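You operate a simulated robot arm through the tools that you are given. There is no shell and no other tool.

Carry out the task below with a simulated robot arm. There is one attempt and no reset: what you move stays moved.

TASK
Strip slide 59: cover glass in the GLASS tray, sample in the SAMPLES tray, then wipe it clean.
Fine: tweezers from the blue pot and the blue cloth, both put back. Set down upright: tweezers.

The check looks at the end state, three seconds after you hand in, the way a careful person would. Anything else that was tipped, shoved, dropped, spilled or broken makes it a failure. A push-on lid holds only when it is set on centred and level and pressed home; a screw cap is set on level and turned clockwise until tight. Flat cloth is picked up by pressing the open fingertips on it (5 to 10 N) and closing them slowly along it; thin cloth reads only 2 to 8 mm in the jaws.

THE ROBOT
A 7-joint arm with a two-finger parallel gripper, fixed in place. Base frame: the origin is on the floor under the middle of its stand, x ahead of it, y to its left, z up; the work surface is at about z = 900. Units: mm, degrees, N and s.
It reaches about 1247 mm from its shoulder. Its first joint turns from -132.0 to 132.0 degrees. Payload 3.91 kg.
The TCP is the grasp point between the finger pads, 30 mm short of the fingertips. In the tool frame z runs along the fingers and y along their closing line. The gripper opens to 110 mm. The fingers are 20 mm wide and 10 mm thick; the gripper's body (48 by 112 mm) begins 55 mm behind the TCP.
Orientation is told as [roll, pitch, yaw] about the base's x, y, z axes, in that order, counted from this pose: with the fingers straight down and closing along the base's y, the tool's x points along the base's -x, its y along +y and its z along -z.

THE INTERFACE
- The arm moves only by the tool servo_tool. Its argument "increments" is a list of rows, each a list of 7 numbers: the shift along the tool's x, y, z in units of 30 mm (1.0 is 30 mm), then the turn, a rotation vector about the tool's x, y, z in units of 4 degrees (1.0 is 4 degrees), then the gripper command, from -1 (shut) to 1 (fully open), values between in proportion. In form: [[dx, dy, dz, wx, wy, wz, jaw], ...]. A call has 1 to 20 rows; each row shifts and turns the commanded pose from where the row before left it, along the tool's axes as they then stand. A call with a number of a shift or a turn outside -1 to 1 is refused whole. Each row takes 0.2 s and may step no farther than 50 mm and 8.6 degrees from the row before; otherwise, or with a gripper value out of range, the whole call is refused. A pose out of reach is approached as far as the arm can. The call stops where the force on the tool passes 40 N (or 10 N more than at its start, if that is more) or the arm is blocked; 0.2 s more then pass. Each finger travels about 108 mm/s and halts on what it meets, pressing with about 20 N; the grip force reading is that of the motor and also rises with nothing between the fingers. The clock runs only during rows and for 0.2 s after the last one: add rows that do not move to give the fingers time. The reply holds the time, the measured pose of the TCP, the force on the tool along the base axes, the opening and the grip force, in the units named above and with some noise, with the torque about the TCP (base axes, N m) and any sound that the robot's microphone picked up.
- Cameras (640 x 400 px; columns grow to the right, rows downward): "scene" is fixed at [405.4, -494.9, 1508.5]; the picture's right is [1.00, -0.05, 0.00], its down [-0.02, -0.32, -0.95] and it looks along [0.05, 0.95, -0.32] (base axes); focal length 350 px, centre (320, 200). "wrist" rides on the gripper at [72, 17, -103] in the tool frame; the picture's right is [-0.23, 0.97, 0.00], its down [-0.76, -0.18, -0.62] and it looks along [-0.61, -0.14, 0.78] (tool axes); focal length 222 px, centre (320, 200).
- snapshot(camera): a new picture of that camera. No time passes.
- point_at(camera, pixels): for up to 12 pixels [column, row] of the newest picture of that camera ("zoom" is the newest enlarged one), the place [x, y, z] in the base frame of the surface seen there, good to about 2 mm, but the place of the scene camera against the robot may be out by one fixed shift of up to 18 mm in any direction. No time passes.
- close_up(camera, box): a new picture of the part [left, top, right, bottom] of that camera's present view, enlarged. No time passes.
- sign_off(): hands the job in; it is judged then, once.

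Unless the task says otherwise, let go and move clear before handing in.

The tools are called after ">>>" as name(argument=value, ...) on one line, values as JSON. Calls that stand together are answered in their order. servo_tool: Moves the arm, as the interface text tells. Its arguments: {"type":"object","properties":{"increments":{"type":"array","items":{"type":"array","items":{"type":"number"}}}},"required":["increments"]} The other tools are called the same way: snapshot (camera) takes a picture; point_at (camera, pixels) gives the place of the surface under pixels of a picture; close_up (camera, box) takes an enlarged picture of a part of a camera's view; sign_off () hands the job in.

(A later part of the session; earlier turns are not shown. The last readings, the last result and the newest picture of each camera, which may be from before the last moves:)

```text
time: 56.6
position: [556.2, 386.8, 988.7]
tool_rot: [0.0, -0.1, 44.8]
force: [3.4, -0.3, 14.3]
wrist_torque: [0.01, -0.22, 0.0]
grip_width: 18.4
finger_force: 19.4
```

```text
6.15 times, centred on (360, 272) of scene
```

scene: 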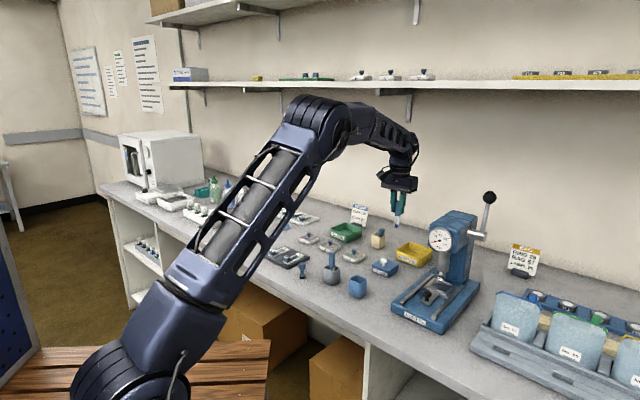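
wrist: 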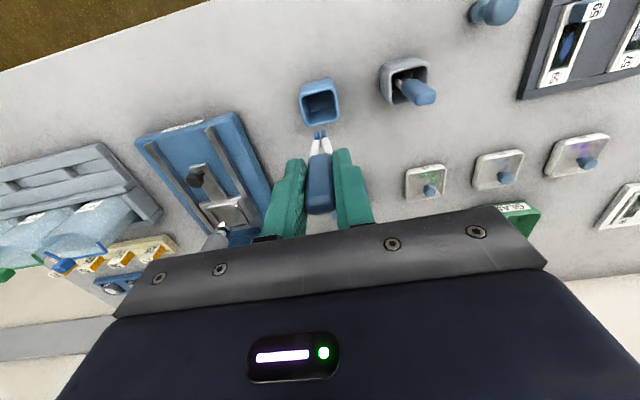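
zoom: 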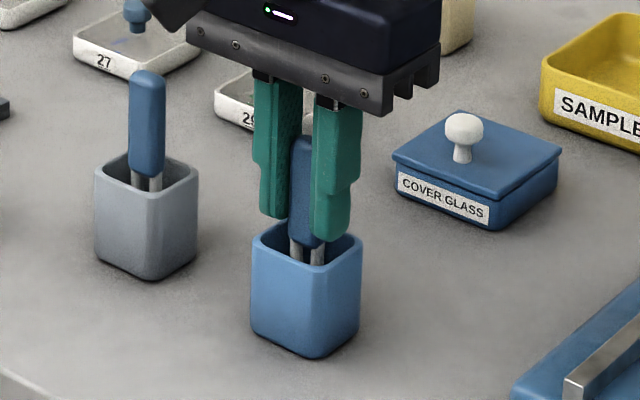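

Floor contact at 14 N. I'll ease up ~0.8 mm and open the jaws slowly.

>>> servo_tool(increments=[[0, 0, -0.025, 0, 0, 0, -0.8], [0, 0, 0, 0, 0, 0, -0.72], [0, 0, 0, 0, 0, 0, -0.68], [0, 0, 0, 0, 0, 0, -0.66], [0, 0, 0, 0, 0, 0, -0.65], [0, 0, 0, 0, 0, 0, -0.63], [0, 0, 0, 0, 0, 0, -0.6], [0, 0, 0, 0, 0, 0, -0.55], [0, 0, 0, 0, 0, 0, -0.55]])

>>> close_up(camera="wrist", box=[260, 90, 380, 200])

>>> close_up(camera="scene", box=[340, 240, 380, 305])

```text
time: 58.6
position: [555.5, 387.1, 990.0]
tool_rot: [0.0, 0.0, 44.9]
force: [-0.3, -0.1, -0.3]
wrist_torque: [-0.02, -0.01, -0.03]
grip_width: 24.6
finger_force: 0.0
```

```text
3.64 times, centred on (320, 145) of wrist
```

zoom: 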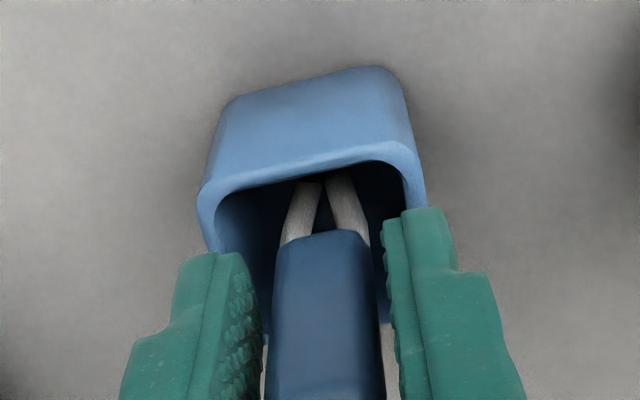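

```text
6.15 times, centred on (360, 272) of scene
```

zoom: 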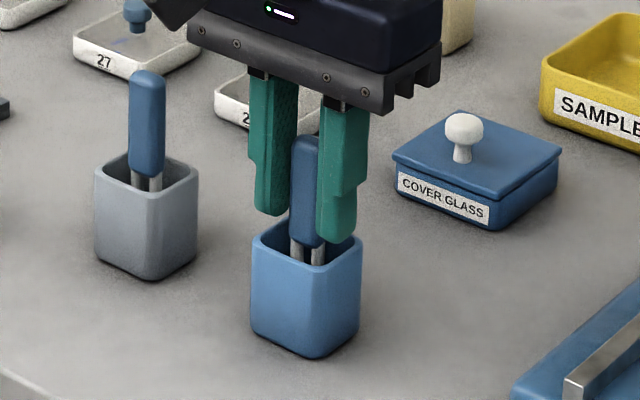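

The tweezers look upright as the jaws open to 24.6 mm, though close to the right finger. I'll open further and watch for lean.

>>> servo_tool(increments=[[0, 0, 0, 0, 0, 0, -0.5], [0, 0, 0, 0, 0, 0, -0.45], [0, 0, 0, 0, 0, 0, -0.4], [0, 0, 0, 0, 0, 0, -0.4], [0, 0, 0, 0, 0, 0, -0.4], [0, 0, 0, 0, 0, 0, -0.4]])

>>> close_up(camera="wrist", box=[260, 90, 380, 200])

>>> close_up(camera="scene", box=[340, 240, 380, 305])

```text
time: 60.0
position: [556.2, 387.7, 990.0]
tool_rot: [0.1, 0.0, 44.9]
force: [0.3, 0.5, -0.2]
wrist_torque: [0.04, -0.03, 0.0]
grip_width: 33.1
finger_force: 0.1
```

```text
3.64 times, centred on (320, 145) of wrist
```

zoom: 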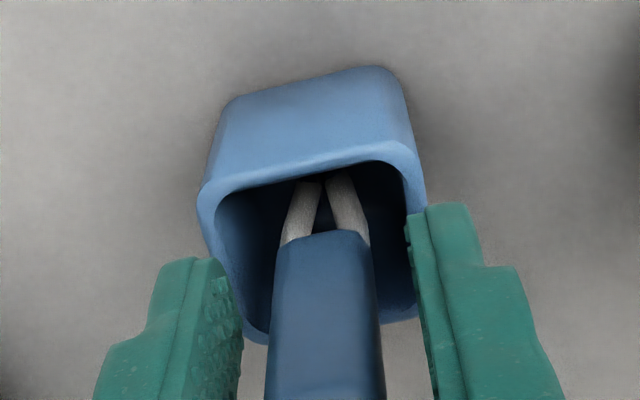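

```text
6.15 times, centred on (360, 272) of scene
```

zoom: 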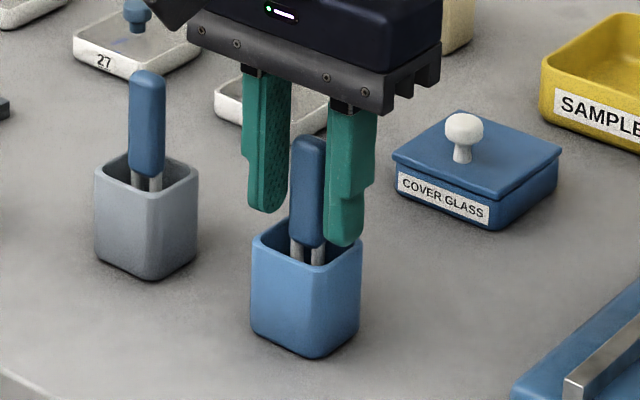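

The tweezers stand upright on their own, matching the original pose. I'll open a bit more and lift straight up clear.

>>> servo_tool(increments=[[0, 0, 0, 0, 0, 0, -0.2], [0, 0, -0.2, 0, 0, 0, -0.2], [0, 0, -0.5, 0, 0, 0, -0.2], [0, 0, -0.8, 0, 0, 0, -0.2], [0, 0, -0.9, 0, 0, 0, -0.2], [0, 0, -0.9, 0, 0, 0, 0], [0, 0, -0.9, 0, 0, 0, 0.5], [0, 0, 0, 0, 0, 0, 0.5]])

>>> snapshot(camera="wrist")

>>> close_up(camera="scene", box=[320, 220, 400, 305])

```text
time: 61.8
position: [556.8, 387.7, 1116.1]
tool_rot: [-0.1, 0.0, 44.7]
force: [-1.1, 0.3, -0.1]
wrist_torque: [0.0, -0.03, 0.0]
grip_width: 82.7
finger_force: 0.0
```

```text
taken
```

wrist: 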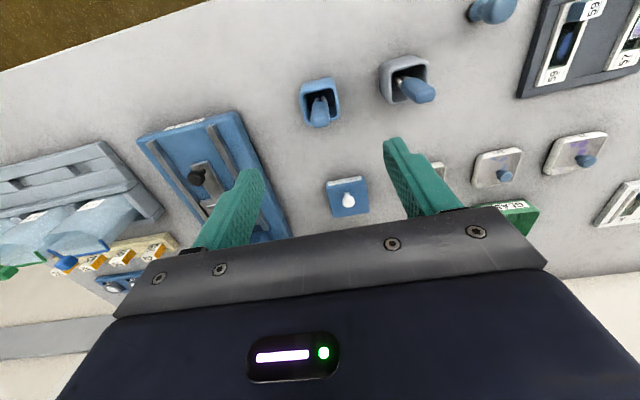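

```text
4.71 times, centred on (360, 262) of scene
```

zoom: 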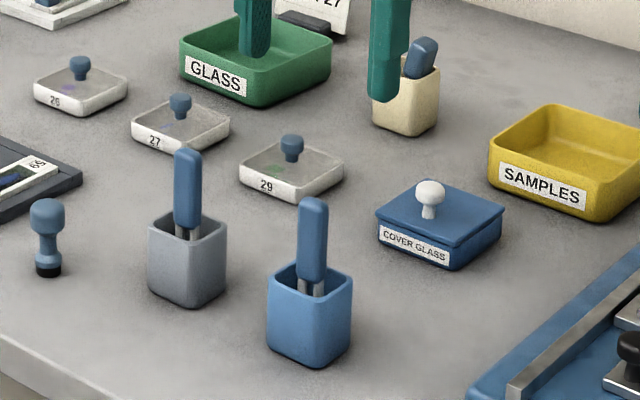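

The tweezers are back upright in the blue pot. Next, the blue cloth: I'll check its surroundings (bottles, sign, white cloth) before moving there.

>>> snapshot(camera="scene")

>>> close_up(camera="scene", box=[190, 160, 340, 260])

>>> point_at(camera="scene", pixels=[[243, 192], [243, 210], [228, 185], [268, 188], [266, 219], [283, 222], [285, 228], [278, 225], [290, 225], [295, 215], [315, 217], [284, 209]])

```text
taken
```

scene: 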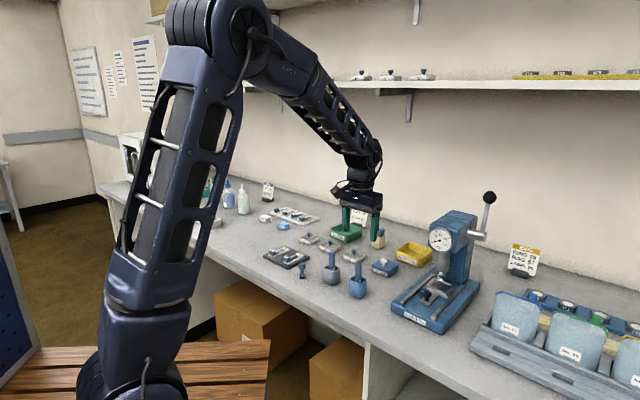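

```text
4.00 times, centred on (265, 210) of scene
```

zoom: 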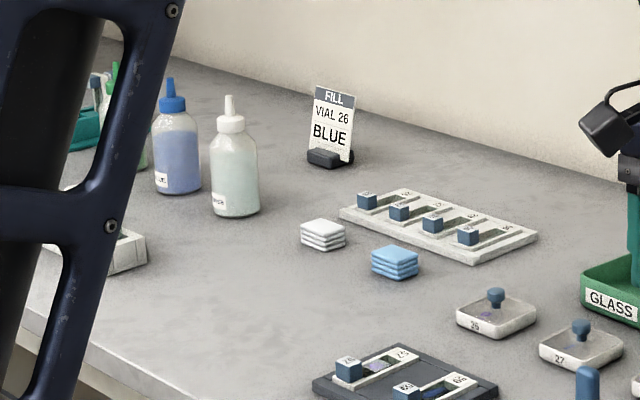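

```text
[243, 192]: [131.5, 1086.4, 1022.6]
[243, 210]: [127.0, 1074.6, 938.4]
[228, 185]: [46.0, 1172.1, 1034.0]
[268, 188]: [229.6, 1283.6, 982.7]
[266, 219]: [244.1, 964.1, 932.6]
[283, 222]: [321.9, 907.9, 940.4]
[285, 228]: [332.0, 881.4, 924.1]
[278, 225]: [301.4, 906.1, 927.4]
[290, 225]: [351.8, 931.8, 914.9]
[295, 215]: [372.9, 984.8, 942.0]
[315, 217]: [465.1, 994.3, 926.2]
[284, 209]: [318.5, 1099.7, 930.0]
```

The bottles and sign are well beyond the cloth (y>1070), and the cloth is near (322,895). I'll move to a viewing position by the cloth.

>>> servo_tool(increments=[[-0.2, 0.5, 0, 0, 0, 0, 0.5], [-0.23, 0.92, 0, 0, 0, 0, 0.5], [-0.23, 0.92, 0, 0, 0, 0, 0.5], [-0.23, 0.92, 0, 0, 0, 0, 0.5], [-0.23, 0.92, 0, 0, 0, 0, 0.5], [-0.23, 0.92, 0, 0, 0, 0, 0.5], [-0.23, 0.92, 0, 0, 0, 0, 0.5], [-0.23, 0.92, 0, 0, 0, 0, 0.5], [-0.23, 0.92, 0, 0, 0, 0, 0.5], [-0.23, 0.92, 0, 0, 0, 0, 0.5], [-0.23, 0.92, 0, 0, 0, 0, 0.5], [-0.23, 0.92, 0, 0, 0, 0, 0.5], [-0.23, 0.92, 0, 0, 0, 0, 0.5], [-0.23, 0.92, 0, 0, 0, 0, 0.5], [-0.23, 0.92, 0, 0, 0, 0, 0.5], [-0.23, 0.92, 0, 0, 0, 0, 0.5], [-0.23, 0.92, 0, 0, 0, 0, 0.5], [-0.23, 0.92, 0, 0, 0, 0, 0.5], [-0.23, 0.92, 0, 0, 0, 0, 0.5], [0, 0, 0, 0, 0, 0, 0.5]])

>>> snapshot(camera="wrist")

>>> snapshot(camera="scene")

```text
time: 66.0
position: [284.4, 844.9, 1114.6]
tool_rot: [0.0, 0.0, 44.8]
force: [-0.3, 0.6, 0.4]
wrist_torque: [0.04, 0.02, 0.02]
grip_width: 82.7
finger_force: 0.1
```

```text
taken
```

wrist: 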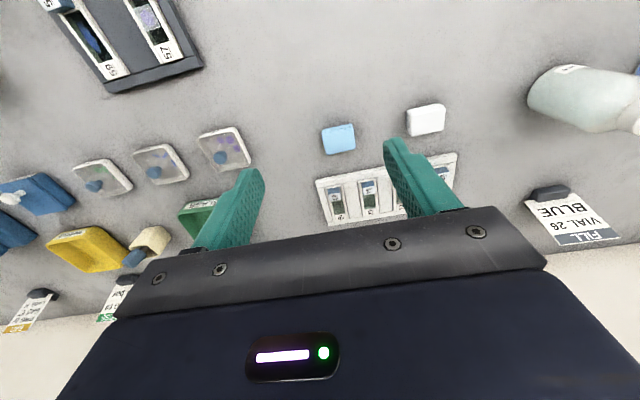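

```text
taken
```

scene: 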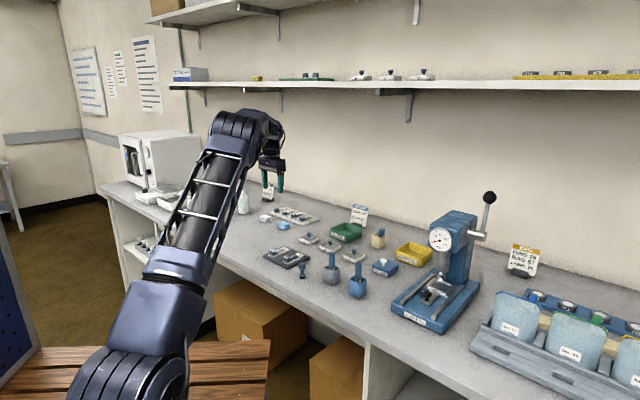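

The blue cloth is at wrist (339,139), white cloth at (426,120), and the slide rack just behind. I'll measure the cloth's corners.

>>> close_up(camera="wrist", box=[305, 105, 375, 175])

>>> point_at(camera="zoom", pixels=[[245, 165], [415, 130], [425, 250], [270, 290], [340, 210], [240, 140], [330, 120], [300, 130], [370, 280], [430, 200], [250, 230], [330, 350]])

>>> close_up(camera="scene", box=[265, 210, 305, 240])

```text
5.71 times, centred on (340, 140) of wrist
```

zoom: 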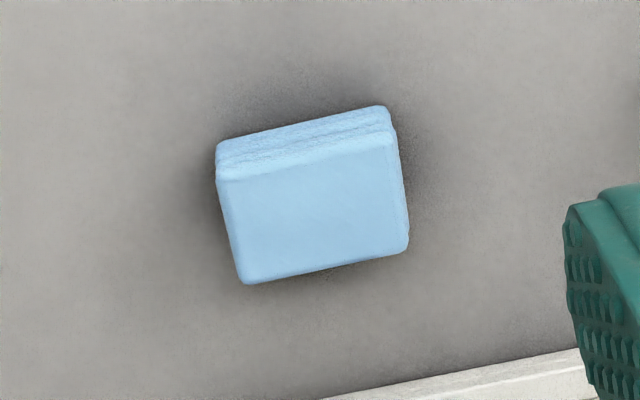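

```text
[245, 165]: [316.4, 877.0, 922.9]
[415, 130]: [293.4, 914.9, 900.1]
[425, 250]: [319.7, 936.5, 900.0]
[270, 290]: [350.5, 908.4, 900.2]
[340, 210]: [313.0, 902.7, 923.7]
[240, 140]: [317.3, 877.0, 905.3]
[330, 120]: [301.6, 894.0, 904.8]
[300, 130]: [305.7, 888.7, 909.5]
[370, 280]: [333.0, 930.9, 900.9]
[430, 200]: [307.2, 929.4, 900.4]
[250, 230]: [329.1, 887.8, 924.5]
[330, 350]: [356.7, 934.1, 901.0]
```

```text
13.33 times, centred on (285, 225) of scene
```

zoom: 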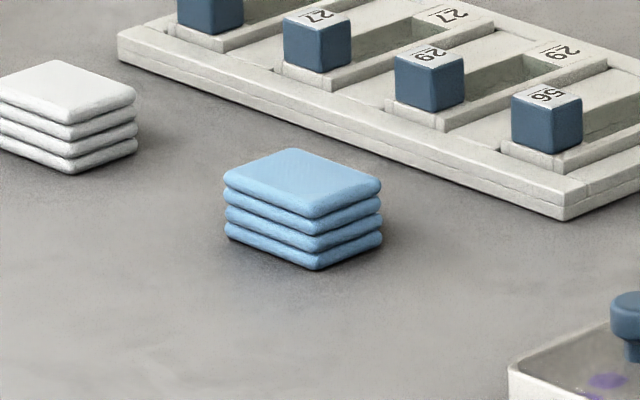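

The cloth pad is ~42 x 30 x 24 mm, aligned with the current yaw, centred near (317.5,898) with top z≈924. I'll move above it and lower partway to recheck centring.

>>> servo_tool(increments=[[-0.69, 0.16, 0, 0, 0, 0, 0.4], [-0.69, 0.16, 0, 0, 0, 0, 0.4], [-0.69, 0.15, 0, 0, 0, 0, 0.4], [0, 0, 0.7, 0, 0, 0, 0.3], [0, 0, 0.9, 0, 0, 0, 0.3], [0, 0, 0.9, 0, 0, 0, 0.3], [0, 0, 0.8, 0, 0, 0, 0.3], [0, 0, 0.5, 0, 0, 0, 0.3], [0, 0, 0, 0, 0, 0, 0.3]])

>>> snapshot(camera="wrist")

>>> close_up(camera="wrist", box=[250, 90, 390, 210])

>>> close_up(camera="scene", box=[255, 190, 315, 240])

```text
time: 68.0
position: [321.3, 897.2, 1002.2]
tool_rot: [0.0, 0.0, 44.9]
force: [-0.6, -0.2, 0.5]
wrist_torque: [0.03, -0.03, 0.0]
grip_width: 71.4
finger_force: 0.1
```

```text
taken
```

wrist: 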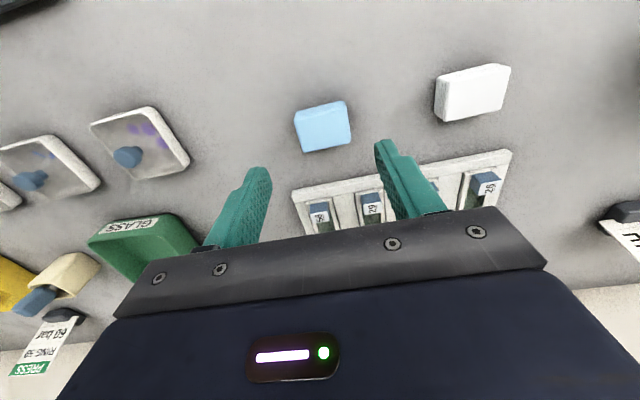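

```text
3.33 times, centred on (320, 150) of wrist
```

zoom: 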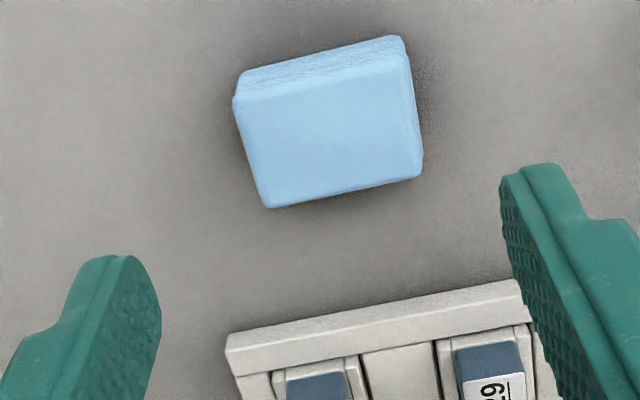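

```text
8.00 times, centred on (285, 215) of scene
```

zoom: 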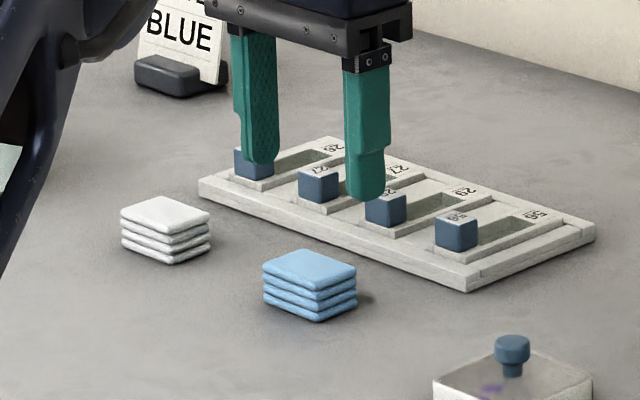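

The pad is ~4 mm to the +y tool side of the jaw centre; I'll correct and descend so the fingertips are ~7 mm above the table on either side.

>>> servo_tool(increments=[[0.05, 0.13, 0.4, 0, 0, 0, 0.2], [0, 0, 0.6, 0, 0, 0, 0.2], [0, 0, 0.6, 0, 0, 0, 0.2], [0, 0, 0.4, 0, 0, 0, 0.2], [0, 0, 0.15, 0, 0, 0, 0.2], [0, 0, 0, 0, 0, 0, 0.2]])

>>> snapshot(camera="wrist")

>>> close_up(camera="scene", box=[255, 190, 315, 240])

```text
time: 69.4
position: [318.1, 899.9, 939.0]
tool_rot: [0.0, 0.0, 44.8]
force: [0.5, -0.5, 0.3]
wrist_torque: [0.01, -0.01, 0.04]
grip_width: 65.9
finger_force: 0.1
```

```text
taken
```

wrist: 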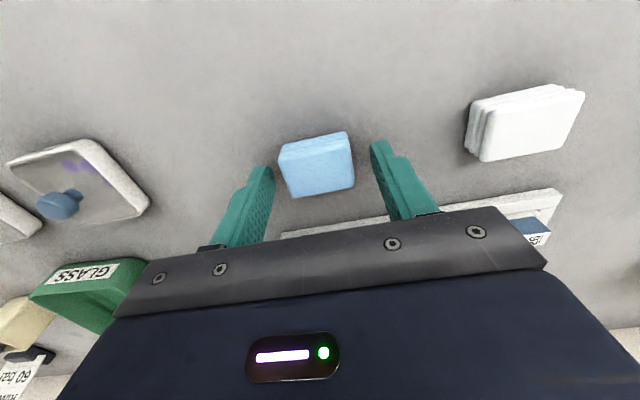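

```text
8.00 times, centred on (285, 215) of scene
```

zoom: 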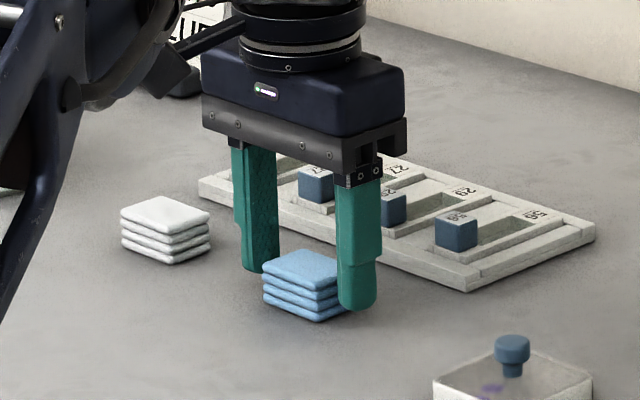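

The fingers straddle the pad. I'll close slowly and watch the width and force.

>>> servo_tool(increments=[[0, 0, 0, 0, 0, 0, 0.1], [0, 0, 0, 0, 0, 0, 0.0], [0, 0, 0, 0, 0, 0, -0.1], [0, 0, 0, 0, 0, 0, -0.15], [0, 0, 0, 0, 0, 0, -0.2], [0, 0, 0, 0, 0, 0, -0.24], [0, 0, 0, 0, 0, 0, -0.27], [0, 0, 0, 0, 0, 0, -0.3], [0, 0, 0, 0, 0, 0, -0.33], [0, 0, 0, 0, 0, 0, -0.33]])

>>> close_up(camera="wrist", box=[240, 100, 400, 220])

>>> close_up(camera="scene", box=[255, 190, 315, 240])

```text
time: 71.6
position: [316.6, 898.8, 939.1]
tool_rot: [0.0, 0.0, 44.8]
force: [-0.1, -0.4, 0.3]
wrist_torque: [-0.03, 0.01, 0.01]
grip_width: 43.4
finger_force: 20.0
```

```text
3.33 times, centred on (320, 160) of wrist
```

zoom: 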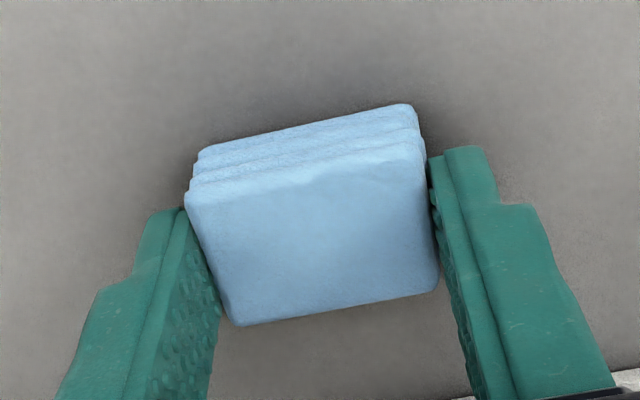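

```text
8.00 times, centred on (285, 215) of scene
```

zoom: 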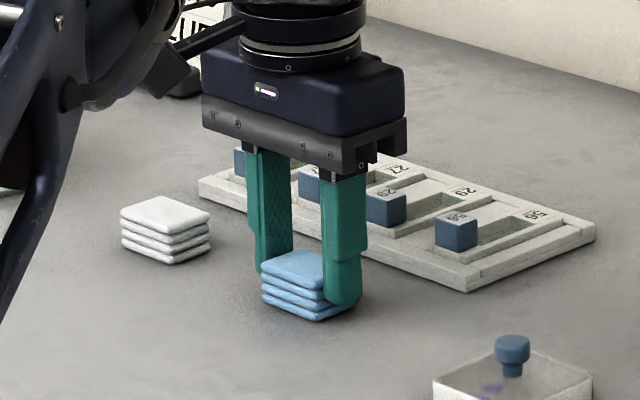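

The pad is held at 43.4 mm with ~20 N. I'll lift it straight up 75 mm and check it comes along.

>>> servo_tool(increments=[[0, 0, 0, 0, 0, 0, -0.4], [0, 0, -0.2, 0, 0, 0, -0.4], [0, 0, -0.6, 0, 0, 0, -0.4], [0, 0, -0.9, 0, 0, 0, -0.4], [0, 0, -0.8, 0, 0, 0, -0.4], [0, 0, 0, 0, 0, 0, -0.4]])

>>> close_up(camera="wrist", box=[220, 80, 420, 220])

>>> close_up(camera="scene", box=[245, 160, 325, 240])

```text
time: 73.0
position: [320.0, 898.1, 1014.2]
tool_rot: [0.0, -0.1, 44.8]
force: [0.4, 0.2, 0.8]
wrist_torque: [-0.01, -0.01, -0.01]
grip_width: 43.4
finger_force: 20.2
```

```text
2.86 times, centred on (320, 150) of wrist
```

zoom: 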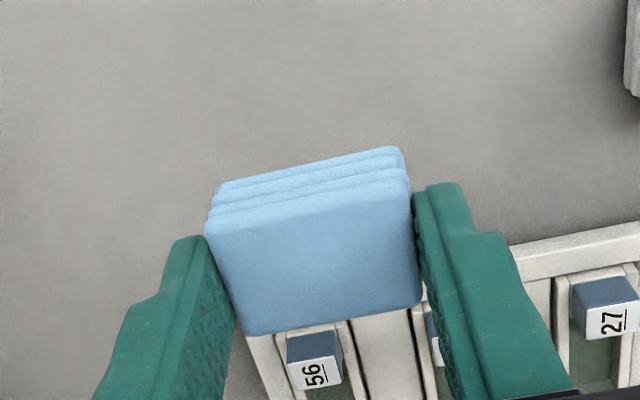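

```text
5.00 times, centred on (285, 200) of scene
```

zoom: 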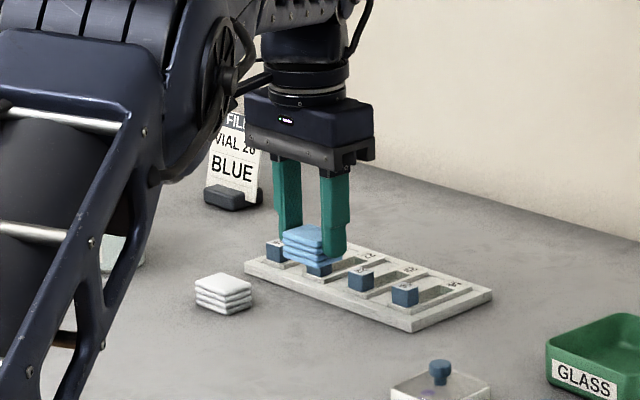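

The cloth came up whole and level. Now carry it above slide 59.

>>> servo_tool(increments=[[0.27, -0.377, 0, 0, 0, 0, -0.4], [0.542, -0.754, 0, 0, 0, 0, -0.4], [0.542, -0.754, 0, 0, 0, 0, -0.4], [0.542, -0.754, 0, 0, 0, 0, -0.4], [0.542, -0.754, 0, 0, 0, 0, -0.4], [0.542, -0.754, 0, 0, 0, 0, -0.4], [0.542, -0.754, 0, 0, 0, 0, -0.4], [0.542, -0.754, 0, 0, 0, 0, -0.4], [0.542, -0.754, 0, 0, 0, 0, -0.4], [0.542, -0.754, 0, 0, 0, 0, -0.4], [0.542, -0.754, 0, 0, 0, 0, -0.4], [0.272, -0.373, 0, 0, 0, 0, -0.4], [0, 0, 0, 0, 0, 0, -0.4]])

>>> snapshot(camera="wrist")

>>> close_up(camera="scene", box=[250, 190, 330, 285])

```text
time: 75.8
position: [367.3, 595.3, 1014.1]
tool_rot: [0.0, 0.0, 44.8]
force: [0.7, 0.0, 0.2]
wrist_torque: [-0.04, -0.02, -0.01]
grip_width: 43.6
finger_force: 20.0
```

```text
taken
```

wrist: 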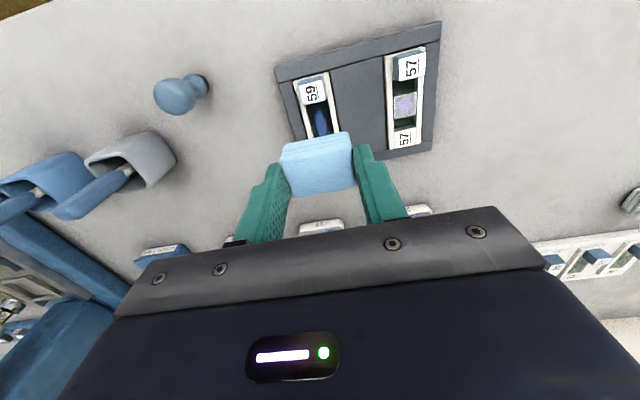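

```text
4.21 times, centred on (290, 238) of scene
```

zoom: 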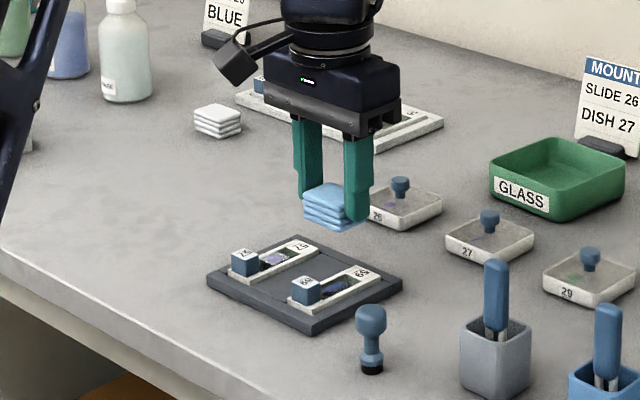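

The pad is above slide 59 with the stain visible at wrist (321,118). Zooming in to check the block edge and stain relative to the pad.

>>> close_up(camera="wrist", box=[270, 60, 370, 200])

>>> point_at(camera="wrist", pixels=[[320, 110], [322, 125], [315, 100], [303, 103], [328, 98], [312, 92], [345, 100], [290, 100], [365, 100], [333, 110]])

```text
2.86 times, centred on (320, 130) of wrist
```

zoom: 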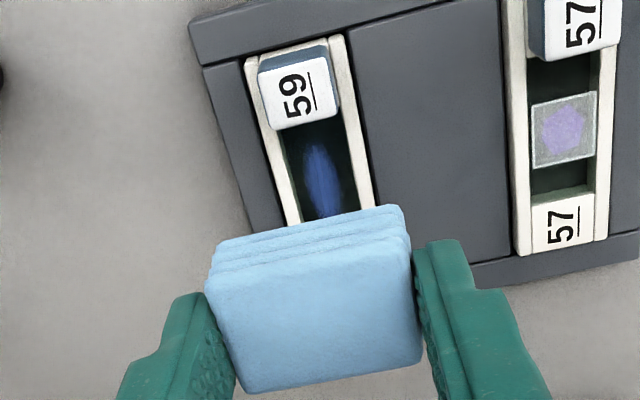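

```text
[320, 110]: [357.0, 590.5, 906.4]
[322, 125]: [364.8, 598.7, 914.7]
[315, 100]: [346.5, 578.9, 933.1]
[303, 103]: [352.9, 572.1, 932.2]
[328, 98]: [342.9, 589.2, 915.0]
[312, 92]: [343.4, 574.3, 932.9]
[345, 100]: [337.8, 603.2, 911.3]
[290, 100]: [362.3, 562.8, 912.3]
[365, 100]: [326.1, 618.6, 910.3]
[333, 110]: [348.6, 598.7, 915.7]
```

The pad edge has ~8 mm clearance to the slide's block. I'll lower to just above the slide surface (pad bottom ~3 mm above).

>>> servo_tool(increments=[[0, 0, 0.5, 0, 0, 0, -0.4], [0, 0, 0.6, 0, 0, 0, -0.4], [0, 0, 0.5, 0, 0, 0, -0.4], [0, 0, 0.25, 0, 0, 0, -0.4], [0, 0, 0, 0, 0, 0, -0.4]])

>>> close_up(camera="wrist", box=[240, 80, 400, 220])

>>> close_up(camera="scene", box=[265, 225, 325, 280])

```text
time: 77.0
position: [367.9, 595.9, 957.9]
tool_rot: [-0.1, 0.0, 44.8]
force: [0.2, -0.3, -0.5]
wrist_torque: [0.01, 0.02, 0.02]
grip_width: 43.4
finger_force: 20.0
```

```text
2.86 times, centred on (320, 150) of wrist
```

zoom: 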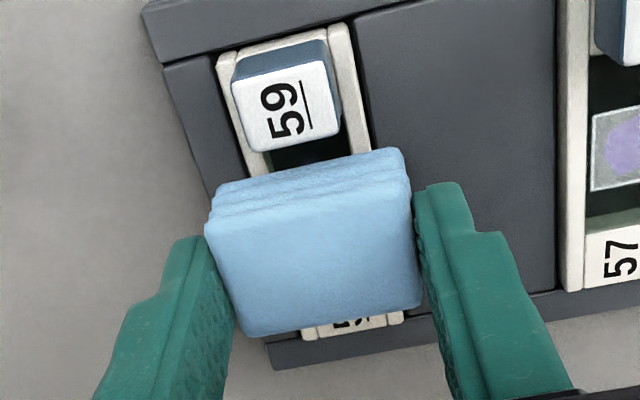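

```text
7.27 times, centred on (295, 252) of scene
```

zoom: 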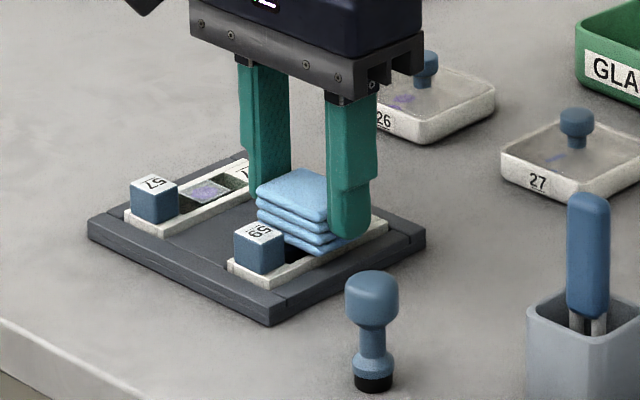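

The pad sits ~3 mm above the slide, clear of the block. Lowering in ~1 mm steps for contact.

>>> servo_tool(increments=[[0, 0, 0.04, 0, 0, 0, -0.4], [0, 0, 0.04, 0, 0, 0, -0.4], [0, 0, 0, 0, 0, 0, -0.4]])

```text
time: 77.8
position: [365.7, 596.5, 954.8]
tool_rot: [0.0, 0.0, 44.8]
force: [-0.4, -0.2, -0.8]
wrist_torque: [0.02, 0.02, 0.01]
grip_width: 43.1
finger_force: 19.6
```

>>> servo_tool(increments=[[0, 0, 0.04, 0, 0, 0, -0.4], [0, 0, 0, 0, 0, 0, -0.4]])

```text
time: 78.4
position: [366.5, 597.2, 954.5]
tool_rot: [0.0, 0.0, 44.8]
force: [1.0, 0.5, -0.2]
wrist_torque: [0.0, -0.01, 0.0]
grip_width: 43.4
finger_force: 20.0
```

No contact yet at 954.5; another ~1 mm.

>>> servo_tool(increments=[[0, 0, 0.03, 0, 0, 0, -0.4], [0, 0, 0, 0, 0, 0, -0.4]])

```text
time: 79.0
position: [365.6, 596.3, 953.3]
tool_rot: [0.0, 0.1, 44.8]
force: [-0.1, 0.4, 3.2]
wrist_torque: [0.02, 0.01, 0.01]
grip_width: 43.4
finger_force: 19.9
```

Contact at 3.2 N. I'll add a touch more pressure and do a first gentle stroke along the slide.

>>> servo_tool(increments=[[0, 0, 0.015, 0, 0, 0, -0.4], [0.06, 0, 0, 0, 0, 0, -0.4], [0.06, 0, 0, 0, 0, 0, -0.4], [-0.1, 0, 0, 0, 0, 0, -0.4], [-0.1, 0, 0, 0, 0, 0, -0.4], [-0.1, 0, 0, 0, 0, 0, -0.4], [-0.1, 0, 0, 0, 0, 0, -0.4], [-0.1, 0, 0, 0, 0, 0, -0.4], [0, 0, 0, 0, 0, 0, -0.4]])

>>> close_up(camera="wrist", box=[240, 80, 400, 220])

>>> close_up(camera="scene", box=[265, 225, 325, 280])

```text
time: 81.0
position: [376.7, 604.5, 952.5]
tool_rot: [0.0, 0.0, 44.8]
force: [-0.5, -0.5, 3.3]
wrist_torque: [-0.02, 0.0, 0.03]
grip_width: 43.5
finger_force: 19.8
```

```text
2.86 times, centred on (320, 150) of wrist
```

zoom: 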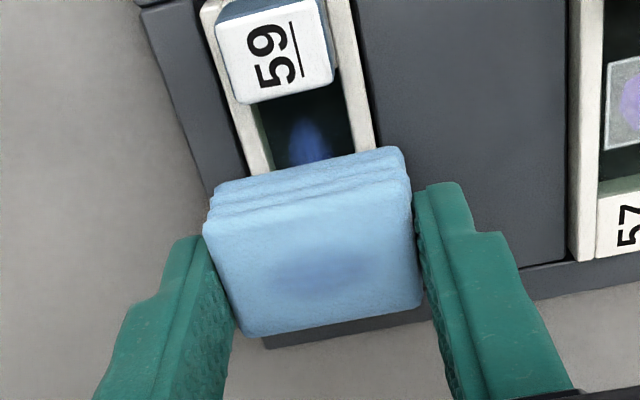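

```text
7.27 times, centred on (295, 252) of scene
```

zoom: 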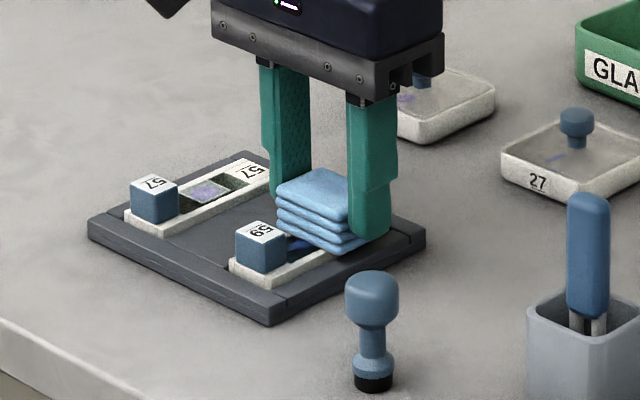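

The cloth is picking up colour (zoom 310,275) and the stain is fading; force is 3.3 N and the slide hasn't moved. I'll press slightly more and do several back-and-forth strokes.

>>> servo_tool(increments=[[0, 0, 0.012, 0, 0, 0, -0.4], [0.125, 0, 0, 0, 0, 0, -0.4], [0.125, 0, 0, 0, 0, 0, -0.4], [0.125, 0, 0, 0, 0, 0, -0.4], [0.125, 0, 0, 0, 0, 0, -0.4], [-0.125, 0, 0, 0, 0, 0, -0.4], [-0.125, 0, 0, 0, 0, 0, -0.4], [-0.125, 0, 0, 0, 0, 0, -0.4], [-0.125, 0, 0, 0, 0, 0, -0.4], [0.125, 0, 0, 0, 0, 0, -0.4], [0.125, 0, 0, 0, 0, 0, -0.4], [0.125, 0, 0, 0, 0, 0, -0.4], [0.125, 0, 0, 0, 0, 0, -0.4], [-0.125, 0, 0, 0, 0, 0, -0.4], [-0.125, 0, 0, 0, 0, 0, -0.4], [-0.125, 0, 0, 0, 0, 0, -0.4], [-0.125, 0, 0, 0, 0, 0, -0.4], [0, 0, 0, 0, 0, 0, -0.4]])

>>> close_up(camera="wrist", box=[240, 80, 400, 220])

>>> close_up(camera="scene", box=[265, 225, 325, 280])

```text
time: 84.8
position: [372.8, 603.2, 951.8]
tool_rot: [0.1, 0.0, 44.8]
force: [-1.3, 0.3, 4.8]
wrist_torque: [0.01, 0.02, -0.01]
grip_width: 43.5
finger_force: 20.3
```

```text
2.86 times, centred on (320, 150) of wrist
```

zoom: 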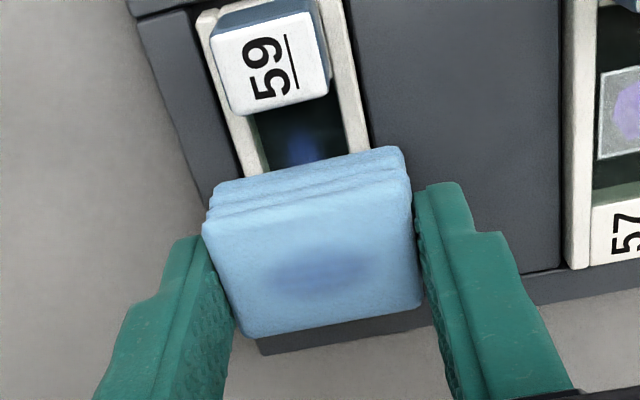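

```text
7.27 times, centred on (295, 252) of scene
```

zoom: 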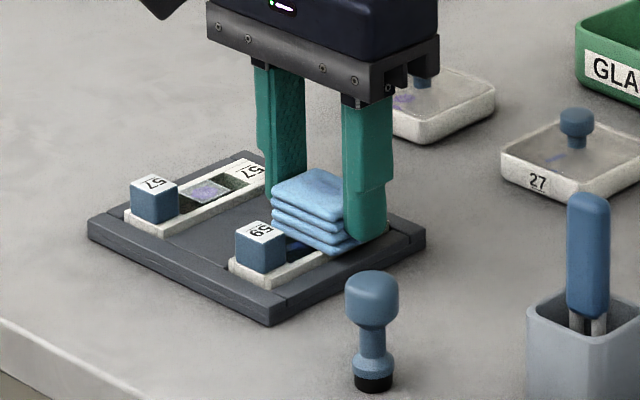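

The stain keeps fading under ~5 N. I'll continue with more strokes.

>>> servo_tool(increments=[[0.125, 0, 0, 0, 0, 0, -0.4], [0.125, 0, 0, 0, 0, 0, -0.4], [0.125, 0, 0, 0, 0, 0, -0.4], [0.125, 0, 0, 0, 0, 0, -0.4], [-0.125, 0, 0, 0, 0, 0, -0.4], [-0.125, 0, 0, 0, 0, 0, -0.4], [-0.125, 0, 0, 0, 0, 0, -0.4], [-0.125, 0, 0, 0, 0, 0, -0.4], [0.125, 0, 0, 0, 0, 0, -0.4], [0.125, 0, 0, 0, 0, 0, -0.4], [0.125, 0, 0, 0, 0, 0, -0.4], [0.125, 0, 0, 0, 0, 0, -0.4], [-0.125, 0, 0, 0, 0, 0, -0.4], [-0.125, 0, 0, 0, 0, 0, -0.4], [-0.125, 0, 0, 0, 0, 0, -0.4], [-0.125, 0, 0, 0, 0, 0, -0.4], [0, 0, 0, 0, 0, 0, -0.4]])

>>> close_up(camera="wrist", box=[240, 80, 400, 220])

```text
time: 88.4
position: [373.5, 604.0, 952.6]
tool_rot: [0.0, 0.0, 44.7]
force: [0.0, -0.4, 2.1]
wrist_torque: [0.06, -0.01, 0.0]
grip_width: 43.4
finger_force: 19.6
```

```text
2.86 times, centred on (320, 150) of wrist
```

zoom: 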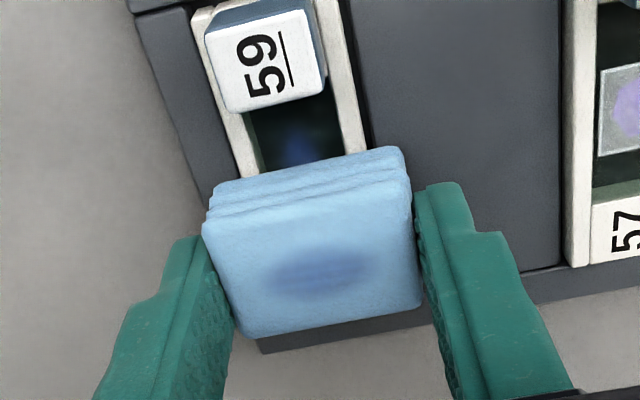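

The residue is now faint; force has dropped to ~2 N, so I'll add slight pressure and continue.

>>> servo_tool(increments=[[0, 0, 0.015, 0, 0, 0, -0.4], [0.125, 0, 0, 0, 0, 0, -0.4], [0.125, 0, 0, 0, 0, 0, -0.4], [0.125, 0, 0, 0, 0, 0, -0.4], [0.125, 0, 0, 0, 0, 0, -0.4], [-0.125, 0, 0, 0, 0, 0, -0.4], [-0.125, 0, 0, 0, 0, 0, -0.4], [-0.125, 0, 0, 0, 0, 0, -0.4], [-0.125, 0, 0, 0, 0, 0, -0.4], [0.125, 0, 0, 0, 0, 0, -0.4], [0.125, 0, 0, 0, 0, 0, -0.4], [0.125, 0, 0, 0, 0, 0, -0.4], [0.125, 0, 0, 0, 0, 0, -0.4], [-0.125, 0, 0, 0, 0, 0, -0.4], [-0.125, 0, 0, 0, 0, 0, -0.4], [-0.125, 0, 0, 0, 0, 0, -0.4], [-0.125, 0, 0, 0, 0, 0, -0.4], [0, 0, 0, 0, 0, 0, -0.4]])

>>> servo_tool(increments=[[0.125, 0, 0, 0, 0, 0, -0.4], [0.125, 0, 0, 0, 0, 0, -0.4], [0.125, 0, 0, 0, 0, 0, -0.4], [0.125, 0, 0, 0, 0, 0, -0.4], [-0.125, 0, 0, 0, 0, 0, -0.4], [-0.125, 0, 0, 0, 0, 0, -0.4], [-0.125, 0, 0, 0, 0, 0, -0.4], [-0.125, 0, 0, 0, 0, 0, -0.4], [0.125, 0, 0, 0, 0, 0, -0.4], [0.125, 0, 0, 0, 0, 0, -0.4], [0.125, 0, 0, 0, 0, 0, -0.4], [0.125, 0, 0, 0, 0, 0, -0.4], [-0.125, 0, 0, 0, 0, 0, -0.4], [-0.125, 0, 0, 0, 0, 0, -0.4], [-0.125, 0, 0, 0, 0, 0, -0.4], [-0.125, 0, 0, 0, 0, 0, -0.4], [0, 0, 0, 0, 0, 0, -0.4]])

>>> close_up(camera="wrist", box=[240, 80, 400, 220])

>>> close_up(camera="scene", box=[265, 225, 325, 280])

```text
time: 92.2
position: [374.2, 603.7, 951.4]
tool_rot: [0.0, -0.1, 44.8]
force: [-2.5, -0.5, 8.3]
wrist_torque: [-0.04, 0.13, 0.0]
grip_width: 43.5
finger_force: 20.1
```

```text
time: 95.8
position: [373.8, 604.3, 952.3]
tool_rot: [-0.1, 0.0, 44.9]
force: [-1.3, -0.1, 0.1]
wrist_torque: [-0.02, -0.02, 0.0]
grip_width: 43.7
finger_force: 20.0
```

```text
2.86 times, centred on (320, 150) of wrist
```

zoom: 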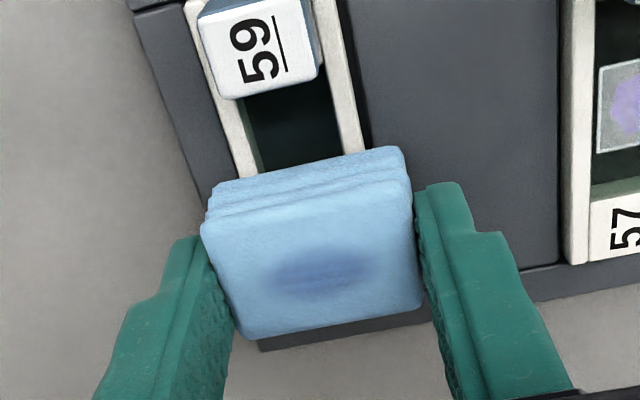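

```text
7.27 times, centred on (295, 252) of scene
```

zoom: 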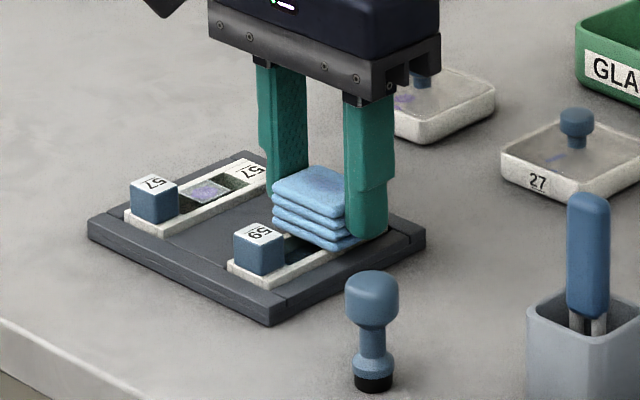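

The visible part of the well now looks clean with no blue. The force has gone to ~0, so I'll lift straight up and inspect the slide.

>>> servo_tool(increments=[[0, 0, -0.1, 0, 0, 0, -0.4], [0, 0, -0.4, 0, 0, 0, -0.4], [0, 0, -0.8, 0, 0, 0, -0.4], [0, 0, -0.742, 0, 0, 0, -0.4], [0.38, 0, 0, 0, 0, 0, -0.4], [0.5, 0, 0, 0, 0, 0, -0.4], [0, 0, 0, 0, 0, 0, -0.4]])

>>> snapshot(camera="wrist")

>>> close_up(camera="wrist", box=[270, 70, 370, 200])

>>> close_up(camera="scene", box=[265, 225, 325, 280])

```text
time: 97.4
position: [353.6, 585.8, 1014.0]
tool_rot: [0.0, 0.1, 44.8]
force: [-0.2, -0.6, -0.5]
wrist_torque: [0.02, -0.03, 0.02]
grip_width: 43.7
finger_force: 20.3
```

```text
taken
```

wrist: 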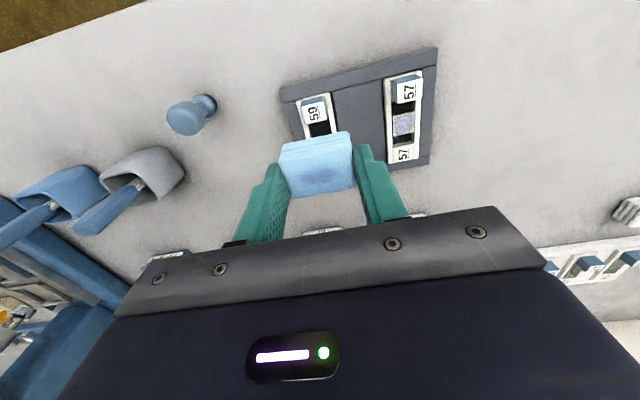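

```text
3.08 times, centred on (320, 135) of wrist
```

zoom: 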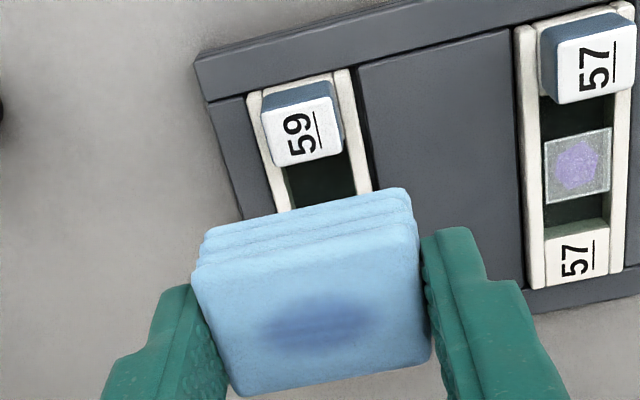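

```text
7.27 times, centred on (295, 252) of scene
```

zoom: 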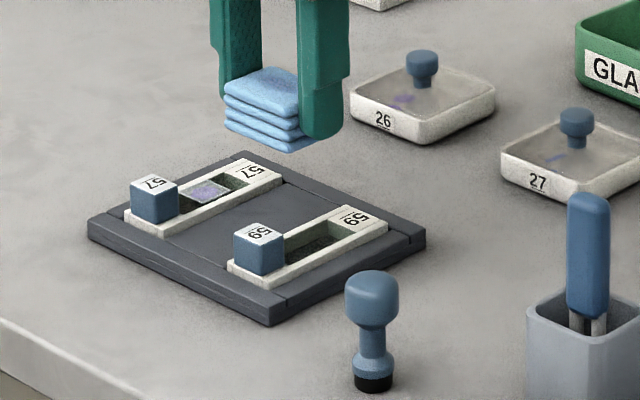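

Slide 59 still sits in its groove. I'll raise to view the entire well clear of the pad.

>>> servo_tool(increments=[[0, 0, -0.8, 0, 0, 0, -0.4], [0, 0, -0.9, 0, 0, 0, -0.4], [0, 0, -0.9, 0, 0, 0, -0.4], [0, 0, 0, 0, 0, 0, -0.4]])

>>> close_up(camera="wrist", box=[280, 60, 360, 150])

>>> close_up(camera="wrist", box=[300, 80, 340, 120])

>>> close_up(camera="scene", box=[280, 245, 315, 270])

```text
time: 98.4
position: [357.0, 584.4, 1092.0]
tool_rot: [0.1, -0.1, 44.8]
force: [0.2, 0.6, 0.1]
wrist_torque: [0.02, 0.0, -0.03]
grip_width: 43.6
finger_force: 19.7
```

```text
4.44 times, centred on (320, 105) of wrist
```

zoom: 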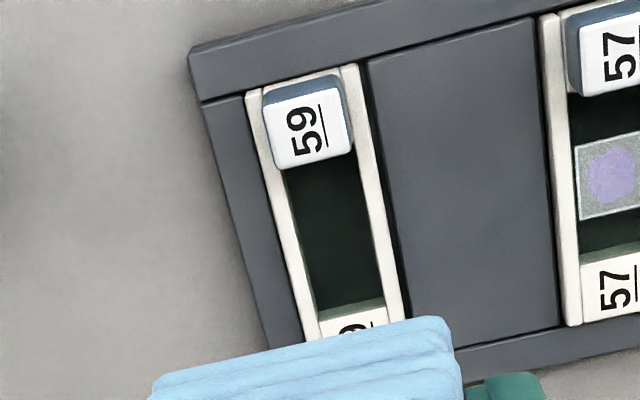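

```text
10.00 times, centred on (320, 100) of wrist
```

zoom: 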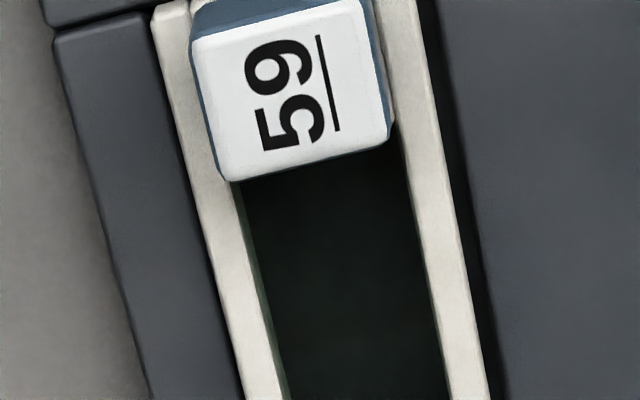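

```text
16.00 times, centred on (298, 258) of scene
```

zoom: 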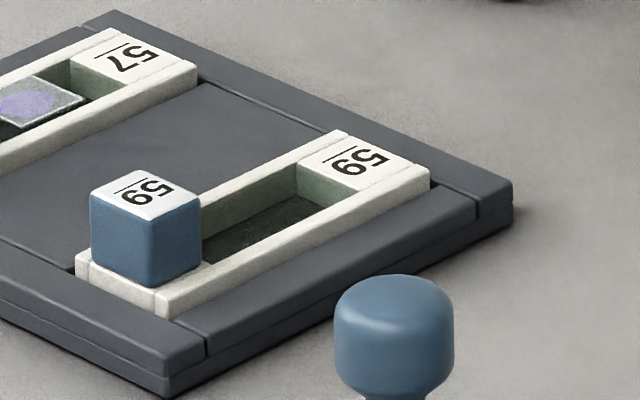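

The slide hasn't moved relative to the tray and the well looks dark and clean. I'll zoom on the lower part of the well to be sure.

>>> close_up(camera="wrist", box=[310, 95, 345, 135])

>>> close_up(camera="scene", box=[292, 252, 306, 262])

```text
10.00 times, centred on (328, 115) of wrist
```

zoom: 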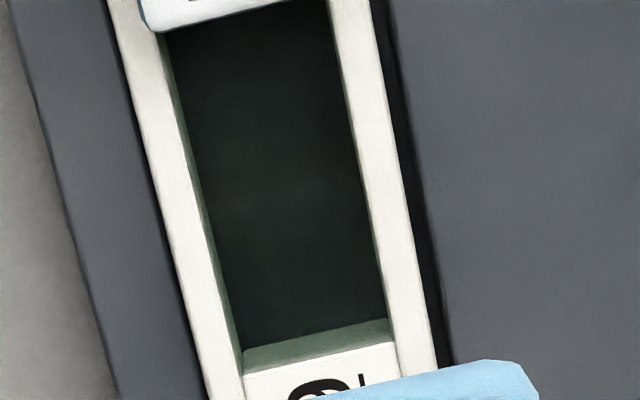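

```text
16.00 times, centred on (299, 257) of scene
```

zoom: 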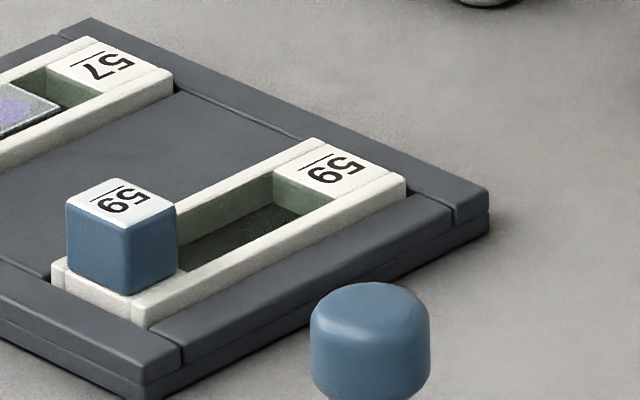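

The well looks clean, but for certainty I'll do one more light set of strokes with verified contact force. First back down over the slide.

>>> servo_tool(increments=[[-0.5, 0, 0.6, 0, 0, 0, -0.4], [0, 0, 0.9, 0, 0, 0, -0.4], [0, 0, 0.9, 0, 0, 0, -0.4], [0, 0, 0.8, 0, 0, 0, -0.4], [0, 0, 0.7, 0, 0, 0, -0.4], [0, 0, 0.5, 0, 0, 0, -0.4], [0, 0, 0.15, 0, 0, 0, -0.4], [0, 0, 0, 0, 0, 0, -0.4]])

>>> servo_tool(increments=[[0, 0, 0.05, 0, 0, 0, -0.4], [0, 0, 0.03, 0, 0, 0, -0.4], [0, 0, 0, 0, 0, 0, -0.4]])

```text
time: 100.2
position: [365.3, 596.1, 956.4]
tool_rot: [0.1, 0.0, 44.8]
force: [-0.1, -0.3, 0.1]
wrist_torque: [-0.02, 0.01, -0.02]
grip_width: 43.2
finger_force: 19.8
```

```text
time: 101.0
position: [364.4, 595.7, 953.4]
tool_rot: [0.0, 0.0, 44.9]
force: [0.1, 0.5, -0.3]
wrist_torque: [0.02, 0.0, -0.03]
grip_width: 43.8
finger_force: 20.1
```

No contact yet at the earlier contact depth (pad slid up slightly in the fingers). Lower a bit more.

>>> servo_tool(increments=[[0, 0, 0.03, 0, 0, 0, -0.4], [0, 0, 0, 0, 0, 0, -0.4]])

```text
time: 101.6
position: [365.6, 596.4, 952.6]
tool_rot: [0.1, 0.0, 44.8]
force: [-0.3, 0.3, 0.5]
wrist_torque: [0.0, -0.02, 0.0]
grip_width: 43.8
finger_force: 19.9
```

>>> servo_tool(increments=[[0, 0, 0.02, 0, 0, 0, -0.4], [0, 0, 0, 0, 0, 0, -0.4]])

```text
time: 102.2
position: [365.2, 594.6, 952.2]
tool_rot: [0.0, 0.0, 44.7]
force: [-0.5, -0.3, 0.1]
wrist_torque: [-0.01, -0.02, 0.0]
grip_width: 43.5
finger_force: 20.4
```

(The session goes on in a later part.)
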